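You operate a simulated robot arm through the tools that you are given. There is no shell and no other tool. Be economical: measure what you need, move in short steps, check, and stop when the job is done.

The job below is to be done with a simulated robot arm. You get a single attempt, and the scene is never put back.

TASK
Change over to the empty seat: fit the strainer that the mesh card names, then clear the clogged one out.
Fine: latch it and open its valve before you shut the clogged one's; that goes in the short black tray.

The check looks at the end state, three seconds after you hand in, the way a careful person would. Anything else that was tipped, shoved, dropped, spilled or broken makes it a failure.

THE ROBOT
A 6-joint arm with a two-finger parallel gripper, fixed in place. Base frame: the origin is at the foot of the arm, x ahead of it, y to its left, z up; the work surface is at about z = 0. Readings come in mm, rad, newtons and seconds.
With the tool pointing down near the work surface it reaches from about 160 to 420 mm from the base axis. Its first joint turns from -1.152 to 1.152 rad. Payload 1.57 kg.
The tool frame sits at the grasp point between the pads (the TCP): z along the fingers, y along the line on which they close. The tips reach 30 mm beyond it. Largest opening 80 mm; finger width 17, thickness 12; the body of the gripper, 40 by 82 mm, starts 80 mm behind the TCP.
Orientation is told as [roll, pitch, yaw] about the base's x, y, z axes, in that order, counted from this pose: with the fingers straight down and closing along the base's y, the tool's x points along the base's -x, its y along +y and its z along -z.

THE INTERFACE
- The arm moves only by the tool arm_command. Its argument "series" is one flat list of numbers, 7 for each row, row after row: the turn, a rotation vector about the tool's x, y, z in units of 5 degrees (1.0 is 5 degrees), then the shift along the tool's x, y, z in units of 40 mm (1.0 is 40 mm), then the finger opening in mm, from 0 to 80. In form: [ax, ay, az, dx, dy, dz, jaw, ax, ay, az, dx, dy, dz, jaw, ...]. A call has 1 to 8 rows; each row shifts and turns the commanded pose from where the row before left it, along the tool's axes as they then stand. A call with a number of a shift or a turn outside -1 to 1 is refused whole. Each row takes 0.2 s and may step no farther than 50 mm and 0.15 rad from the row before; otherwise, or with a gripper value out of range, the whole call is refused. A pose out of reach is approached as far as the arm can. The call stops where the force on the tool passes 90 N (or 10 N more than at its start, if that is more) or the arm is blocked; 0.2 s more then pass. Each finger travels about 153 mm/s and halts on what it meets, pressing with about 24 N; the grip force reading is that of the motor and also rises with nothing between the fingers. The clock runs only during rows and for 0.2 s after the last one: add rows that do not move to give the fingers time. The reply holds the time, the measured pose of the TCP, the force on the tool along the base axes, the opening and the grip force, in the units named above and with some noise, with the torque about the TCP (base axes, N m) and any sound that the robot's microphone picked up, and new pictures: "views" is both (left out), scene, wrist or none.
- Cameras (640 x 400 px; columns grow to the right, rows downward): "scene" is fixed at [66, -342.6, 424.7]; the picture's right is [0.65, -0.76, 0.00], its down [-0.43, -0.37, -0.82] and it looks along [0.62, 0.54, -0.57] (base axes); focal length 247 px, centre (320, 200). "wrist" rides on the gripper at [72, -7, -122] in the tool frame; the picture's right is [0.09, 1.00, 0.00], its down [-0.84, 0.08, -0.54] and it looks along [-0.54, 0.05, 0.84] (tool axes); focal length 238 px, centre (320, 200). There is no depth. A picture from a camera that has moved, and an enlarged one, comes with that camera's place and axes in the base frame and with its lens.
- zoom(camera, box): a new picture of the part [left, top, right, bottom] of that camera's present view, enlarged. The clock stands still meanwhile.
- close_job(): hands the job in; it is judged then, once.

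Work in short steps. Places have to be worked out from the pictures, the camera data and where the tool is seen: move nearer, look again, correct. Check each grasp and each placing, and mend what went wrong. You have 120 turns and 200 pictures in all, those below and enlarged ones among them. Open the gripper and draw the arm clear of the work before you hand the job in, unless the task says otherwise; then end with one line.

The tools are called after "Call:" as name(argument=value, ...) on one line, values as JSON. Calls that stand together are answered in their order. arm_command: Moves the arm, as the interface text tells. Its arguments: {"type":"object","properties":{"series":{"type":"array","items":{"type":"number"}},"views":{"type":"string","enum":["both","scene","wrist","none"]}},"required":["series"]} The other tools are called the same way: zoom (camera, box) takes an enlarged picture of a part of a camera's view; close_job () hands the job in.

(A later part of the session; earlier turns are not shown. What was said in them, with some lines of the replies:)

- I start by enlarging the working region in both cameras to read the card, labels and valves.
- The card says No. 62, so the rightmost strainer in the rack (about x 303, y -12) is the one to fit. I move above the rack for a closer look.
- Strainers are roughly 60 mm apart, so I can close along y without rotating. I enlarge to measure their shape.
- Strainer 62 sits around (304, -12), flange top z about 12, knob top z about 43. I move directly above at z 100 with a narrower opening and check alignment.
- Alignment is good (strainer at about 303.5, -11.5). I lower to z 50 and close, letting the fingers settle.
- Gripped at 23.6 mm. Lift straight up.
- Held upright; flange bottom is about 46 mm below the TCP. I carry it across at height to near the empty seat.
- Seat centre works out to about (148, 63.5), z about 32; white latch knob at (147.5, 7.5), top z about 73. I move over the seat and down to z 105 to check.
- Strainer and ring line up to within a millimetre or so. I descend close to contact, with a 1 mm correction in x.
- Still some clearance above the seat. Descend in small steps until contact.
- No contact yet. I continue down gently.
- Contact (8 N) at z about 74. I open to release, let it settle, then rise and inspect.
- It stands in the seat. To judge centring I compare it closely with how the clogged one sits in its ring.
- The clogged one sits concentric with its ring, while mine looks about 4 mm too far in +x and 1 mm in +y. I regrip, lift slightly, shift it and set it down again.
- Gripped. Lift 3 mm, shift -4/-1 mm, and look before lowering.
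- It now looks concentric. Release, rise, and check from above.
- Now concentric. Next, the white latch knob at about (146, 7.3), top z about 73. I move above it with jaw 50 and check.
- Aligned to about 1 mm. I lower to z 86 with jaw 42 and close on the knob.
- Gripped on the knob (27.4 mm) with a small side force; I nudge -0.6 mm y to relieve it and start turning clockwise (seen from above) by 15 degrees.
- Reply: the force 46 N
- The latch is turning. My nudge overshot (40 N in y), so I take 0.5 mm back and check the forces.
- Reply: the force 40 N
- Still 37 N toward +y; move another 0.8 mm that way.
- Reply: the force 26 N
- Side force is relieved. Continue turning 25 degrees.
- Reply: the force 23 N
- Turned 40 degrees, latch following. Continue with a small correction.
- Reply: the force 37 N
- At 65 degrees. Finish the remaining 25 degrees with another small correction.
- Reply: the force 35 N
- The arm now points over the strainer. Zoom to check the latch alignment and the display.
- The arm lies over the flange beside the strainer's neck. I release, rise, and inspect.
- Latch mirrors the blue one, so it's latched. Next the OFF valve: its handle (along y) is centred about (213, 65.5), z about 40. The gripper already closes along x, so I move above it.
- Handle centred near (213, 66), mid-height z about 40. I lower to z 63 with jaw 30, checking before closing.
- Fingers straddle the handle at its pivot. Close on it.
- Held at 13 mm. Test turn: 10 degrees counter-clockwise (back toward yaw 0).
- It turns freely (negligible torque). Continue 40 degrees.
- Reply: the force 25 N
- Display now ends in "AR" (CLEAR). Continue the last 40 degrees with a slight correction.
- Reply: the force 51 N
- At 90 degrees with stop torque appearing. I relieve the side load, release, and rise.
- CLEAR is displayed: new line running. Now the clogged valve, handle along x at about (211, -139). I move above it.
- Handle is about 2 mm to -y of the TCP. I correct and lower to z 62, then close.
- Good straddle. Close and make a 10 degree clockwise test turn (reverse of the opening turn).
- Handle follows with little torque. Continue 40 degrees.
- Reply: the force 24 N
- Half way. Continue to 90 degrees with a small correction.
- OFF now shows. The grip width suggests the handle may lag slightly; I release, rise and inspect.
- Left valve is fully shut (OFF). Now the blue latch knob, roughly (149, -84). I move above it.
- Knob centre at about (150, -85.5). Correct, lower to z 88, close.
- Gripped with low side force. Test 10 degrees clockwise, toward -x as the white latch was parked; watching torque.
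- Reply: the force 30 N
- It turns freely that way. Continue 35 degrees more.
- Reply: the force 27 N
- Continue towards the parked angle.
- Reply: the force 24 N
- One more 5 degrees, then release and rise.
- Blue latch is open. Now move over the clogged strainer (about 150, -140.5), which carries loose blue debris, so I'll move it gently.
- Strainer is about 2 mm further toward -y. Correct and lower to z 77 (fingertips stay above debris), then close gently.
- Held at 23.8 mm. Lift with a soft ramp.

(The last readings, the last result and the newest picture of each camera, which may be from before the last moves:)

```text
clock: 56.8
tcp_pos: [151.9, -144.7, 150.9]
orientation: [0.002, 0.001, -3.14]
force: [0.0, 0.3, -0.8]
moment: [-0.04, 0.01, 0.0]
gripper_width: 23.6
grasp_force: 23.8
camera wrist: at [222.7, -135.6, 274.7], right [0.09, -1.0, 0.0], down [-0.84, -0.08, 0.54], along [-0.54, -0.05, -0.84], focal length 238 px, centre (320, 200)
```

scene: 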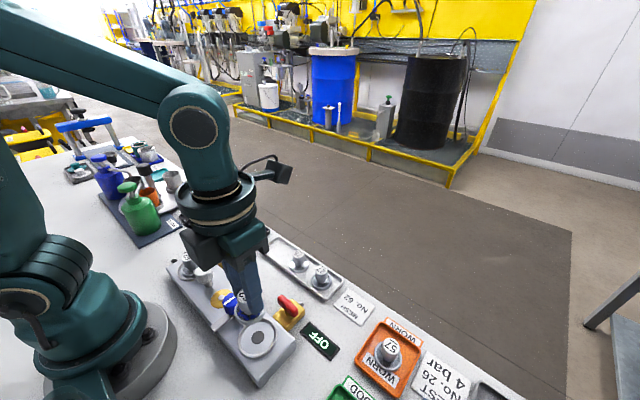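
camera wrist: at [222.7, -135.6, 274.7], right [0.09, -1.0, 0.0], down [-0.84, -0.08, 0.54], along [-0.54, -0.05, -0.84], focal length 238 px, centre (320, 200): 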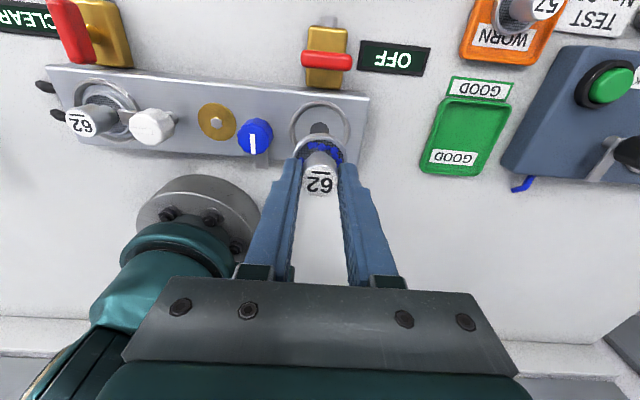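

Held, with debris on it. The black tray centre works out to about (306, 101). I turn the wrist back 90 degrees in place first, to stay within joint range.

Call:
arm_command(series=[0, 0, -0.5, 0, 0, 0, 15, 0, 0, -1, 0, 0, 0, 15, 0, 0, -1, 0, 0, 0, 15, 0, 0, -1, 0, 0, 0, 15, 0, 0, -1, 0, 0, 0, 15, 0, 0, -1, 0, 0, 0, 15, 0, 0, -1, 0, 0, 0, 15, 0, 0, -1, 0, 0, 0, 15], views="none")

Call:
arm_command(series=[0, 0, -1, 0, 0, 0, 15, 0, 0, -1, 0, 0, 0, 15, 0, 0, -1, 0, 0, 0, 15, 0, 0, -1, 0, 0, 0, 15, 0, 0, -1, 0, 0, 0, 15, 0, 0, -1, 0, 0, 0, 15, 0, 0, -1, 0, 0, 0, 15, 0, 0, -1, 0, 0, 0, 15], views="none")

Call:
arm_command(series=[0, 0, -1, 0, 0, 0, 15, 0, 0, -1, 0, 0, 0, 15, 0, 0, -0.5, 0, 0, 0, 15, 0, 0, 0, 0, 0, 0, 15], views="both")

```text
clock: 58.6
tcp_pos: [151.5, -144.1, 152.4]
orientation: [0.002, 0.0, -2.485]
force: [0.0, -0.7, -0.7]
moment: [0.04, -0.03, -0.03]
gripper_width: 23.8
grasp_force: 24.4
```

```text
clock: 60.4
tcp_pos: [151.5, -143.4, 152.5]
orientation: [0.002, -0.001, -1.787]
force: [-0.9, 1.3, -1.7]
moment: [0.01, 0.01, -0.03]
gripper_width: 23.7
grasp_force: 23.4
```

```text
clock: 61.4
tcp_pos: [151.8, -143.3, 150.9]
orientation: [0.002, -0.002, -1.57]
force: [-0.5, -0.2, -0.6]
moment: [0.0, -0.02, -0.01]
gripper_width: 23.7
grasp_force: 23.9
camera wrist: at [143.9, -70.6, 274.9], right [1.0, 0.09, 0.0], down [0.08, -0.84, 0.54], along [0.05, -0.54, -0.84], focal length 238 px, centre (320, 200)
```

scene: 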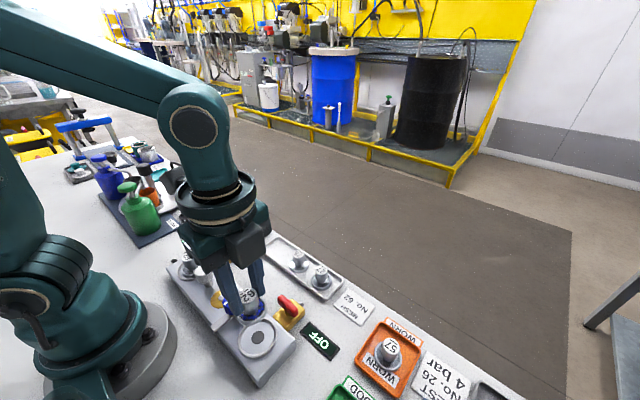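
wrist: 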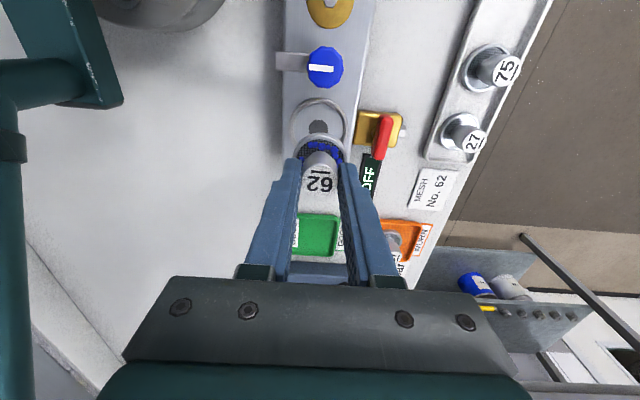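

Level and secure. Carry it to the tray with a gentle ramp.

Call:
arm_command(series=[0, 0, 0, 0.183, 0.115, 0, 15, 0, 0, 0, 0.305, 0.192, 0, 15, 0, 0, 0, 0.427, 0.27, 0, 15, 0, 0, 0, 0.518, 0.327, 0, 15, 0, 0, 0, 0.518, 0.327, 0, 15, 0, 0, 0, 0.518, 0.327, 0, 15, 0, 0, 0, 0.518, 0.327, 0, 15, 0, 0, 0, 0.518, 0.327, 0, 15], views="none")

Call:
arm_command(series=[0, 0, 0, 0.518, 0.327, 0, 15, 0, 0, 0, 0.518, 0.327, 0, 15, 0, 0, 0, 0.518, 0.327, 0, 15, 0, 0, 0, 0.427, 0.27, 0, 15, 0, 0, 0, 0.305, 0.192, 0, 15, 0, 0, 0, 0.183, 0.115, 0, 15, 0, 0, 0, 0.12, 0.077, 0, 15, 0, 0, 0, 0, 0, 0, 15], views="both")

```text
clock: 63.2
tcp_pos: [239.9, -3.7, 153.0]
orientation: [0.003, -0.001, -1.571]
force: [0.4, 0.0, -1.4]
moment: [-0.03, -0.02, -0.02]
gripper_width: 23.8
grasp_force: 24.3
```

```text
clock: 65.0
tcp_pos: [305.4, 99.1, 153.6]
orientation: [0.002, -0.002, -1.571]
force: [-0.6, 0.0, 0.3]
moment: [-0.01, 0.02, -0.01]
gripper_width: 23.6
grasp_force: 24.1
camera wrist: at [297.4, 172.3, 275.1], right [1.0, 0.09, 0.0], down [0.08, -0.84, 0.54], along [0.05, -0.54, -0.84], focal length 238 px, centre (320, 200)
```

scene: 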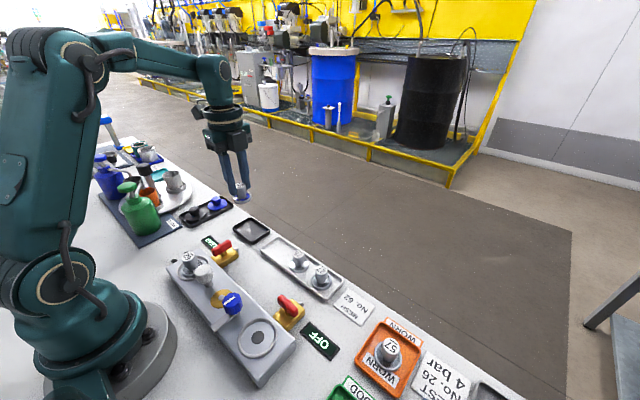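
wrist: 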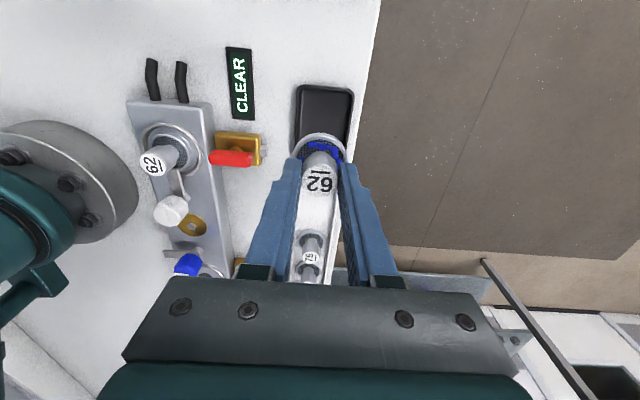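

Over the tray (centre about 307, 100). Lower with a soft ramp to about 10 mm above it.

Call:
arm_command(series=[0, 0, 0, 0.02, 0.04, 0.1, 15, 0, 0, 0, 0, 0, 0.25, 15, 0, 0, 0, 0, 0, 0.38, 15, 0, 0, 0, 0, 0, 0.42, 15, 0, 0, 0, 0, 0, 0.42, 15, 0, 0, 0, 0, 0, 0.35, 15, 0, 0, 0, 0, 0, 0.2, 15, 0, 0, 0, 0, 0, 0.1, 15], views="none")

Call:
zoom(camera="scene", box=[210, 180, 310, 270])

Call:
zoom(camera="wrist", box=[220, 70, 420, 200])

```text
clock: 66.8
tcp_pos: [307.3, 101.9, 63.4]
orientation: [-0.001, 0.0, -1.573]
force: [-0.8, -0.3, -0.3]
moment: [0.05, 0.0, 0.0]
gripper_width: 23.8
grasp_force: 24.4
```

```text
4.44 times, centred on (260, 225) of scene
camera zoom: at [66.0, -342.6, 424.7], right [0.65, -0.76, 0.0], down [-0.43, -0.37, -0.82], along [0.62, 0.54, -0.57], focal length 1096 px, centre (587, 89)
```

zoom: 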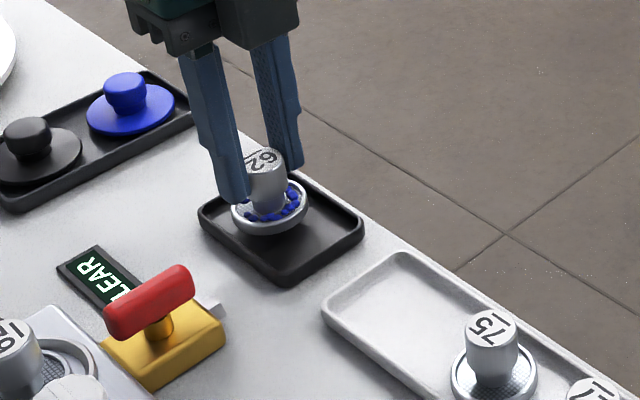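

```text
3.08 times, centred on (320, 135) of wrist
camera zoom: at [299.1, 174.6, 186.5], right [1.0, 0.09, 0.0], down [0.08, -0.84, 0.54], along [0.05, -0.54, -0.84], focal length 733 px, centre (320, 400)
```

zoom: 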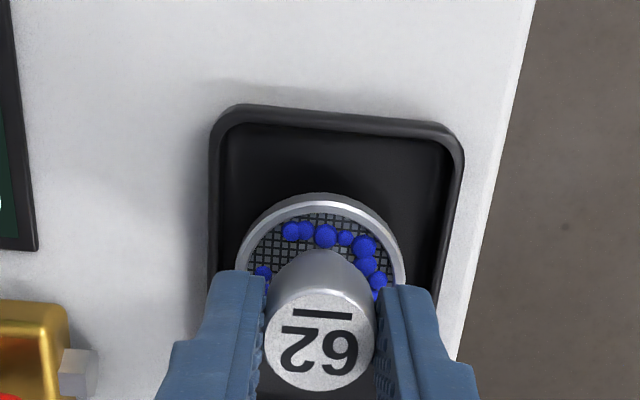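

Well within the tray; small centring shift (+3 x, -2 y) and lower to contact in small steps.

Call:
arm_command(series=[0, 0, 0, -0.05, 0.07, 0, 15, 0, 0, 0, 0, 0, 0.08, 15, 0, 0, 0, 0, 0, 0.08, 15, 0, 0, 0, 0, 0, 0.05, 15, 0, 0, 0, 0, 0, 0.03, 15, 0, 0, 0, 0, 0, 0, 15], views="none")

Call:
zoom(camera="scene", box=[210, 180, 310, 270])

```text
clock: 68.2
tcp_pos: [309.2, 98.0, 53.1]
orientation: [0.0, 0.0, -1.572]
force: [-0.8, -1.8, 4.3]
moment: [-0.01, 0.03, 0.01]
gripper_width: 24.1
grasp_force: 24.3
```

```text
4.44 times, centred on (260, 225) of scene
camera zoom: at [66.0, -342.6, 424.7], right [0.65, -0.76, 0.0], down [-0.43, -0.37, -0.82], along [0.62, 0.54, -0.57], focal length 1096 px, centre (587, 89)
```

zoom: 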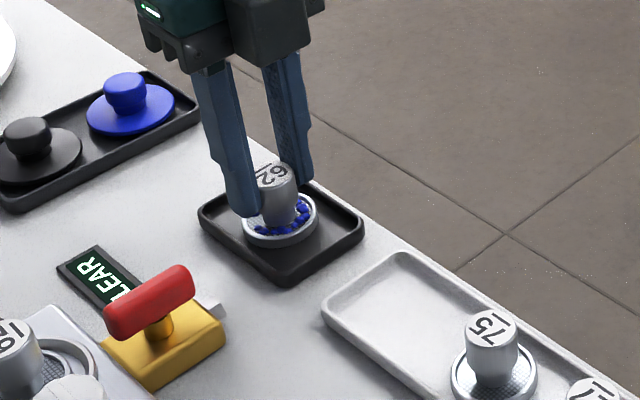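

Contact (about 4-5 N) in the tray. Release in stages and rise.

Call:
arm_command(series=[0, 0, 0, 0, 0, 0.005, 15, 0, 0, 0, 0, 0, 0, 28, 0, 0, 0, 0, 0, 0, 36, 0, 0, 0, 0, 0, 0, 36, 0, 0, 0, 0, 0, -0.4, 36, 0, 0, 0, 0, 0, -0.7, 36, 0, 0, 0, 0, 0, -0.9, 36, 0, 0, 0, 0, 0, -0.9, 36], views="both")

Call:
zoom(camera="scene", box=[150, 180, 350, 370])

Call:
zoom(camera="wrist", box=[120, 40, 420, 250])

```text
clock: 70.0
tcp_pos: [311.9, 98.5, 168.5]
orientation: [0.002, -0.003, -1.569]
force: [-0.1, 0.6, -0.6]
moment: [0.0, -0.01, -0.02]
gripper_width: 35.7
grasp_force: 0.1
camera wrist: at [304.1, 171.3, 291.6], right [1.0, 0.09, 0.0], down [0.08, -0.84, 0.54], along [0.05, -0.54, -0.84], focal length 238 px, centre (320, 200)
```

scene: 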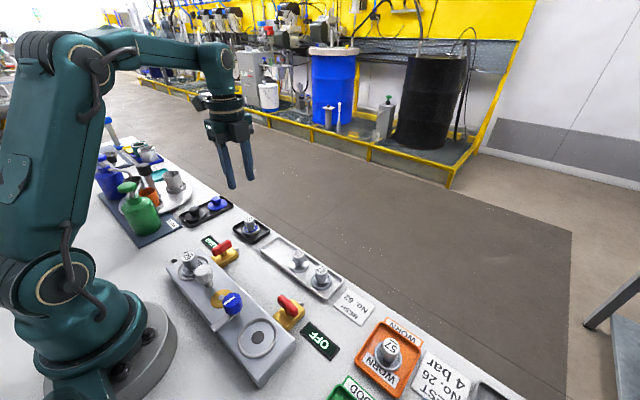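
wrist: 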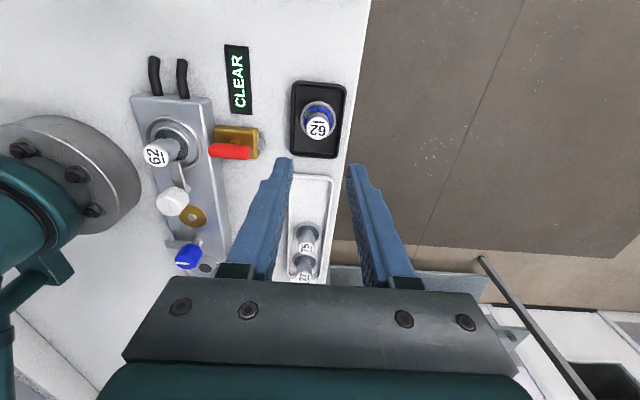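

```text
2.11 times, centred on (250, 275) of scene
camera zoom: at [66.0, -342.6, 424.7], right [0.65, -0.76, 0.0], down [-0.43, -0.37, -0.82], along [0.62, 0.54, -0.57], focal length 519 px, centre (467, 42)
```

zoom: 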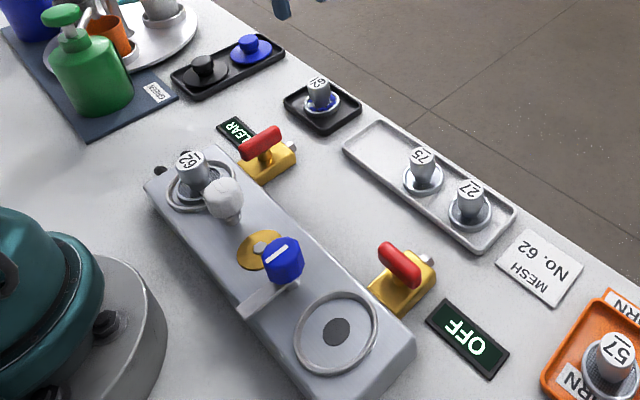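

```text
1.90 times, centred on (270, 145) of wrist
camera zoom: at [304.1, 171.3, 291.6], right [1.0, 0.09, 0.0], down [0.08, -0.84, 0.54], along [0.05, -0.54, -0.84], focal length 454 px, centre (415, 305)
```

zoom: 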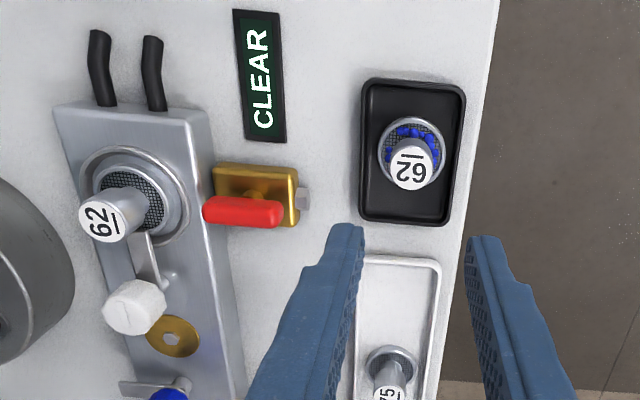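

Everything is in its end state: the No. 62 strainer is seated and latched with CLEAR showing. The old valve is OFF, the clogged strainer is upright in the short black tray with its debris, and the arm is clear and open.

Call:
close_job()

```text
The job is handed in.
```

The No. 62 strainer is fitted, latched and open (the display reads CLEAR). The clogged one's valve was shut only after that (OFF), and it now stands in the short black tray.
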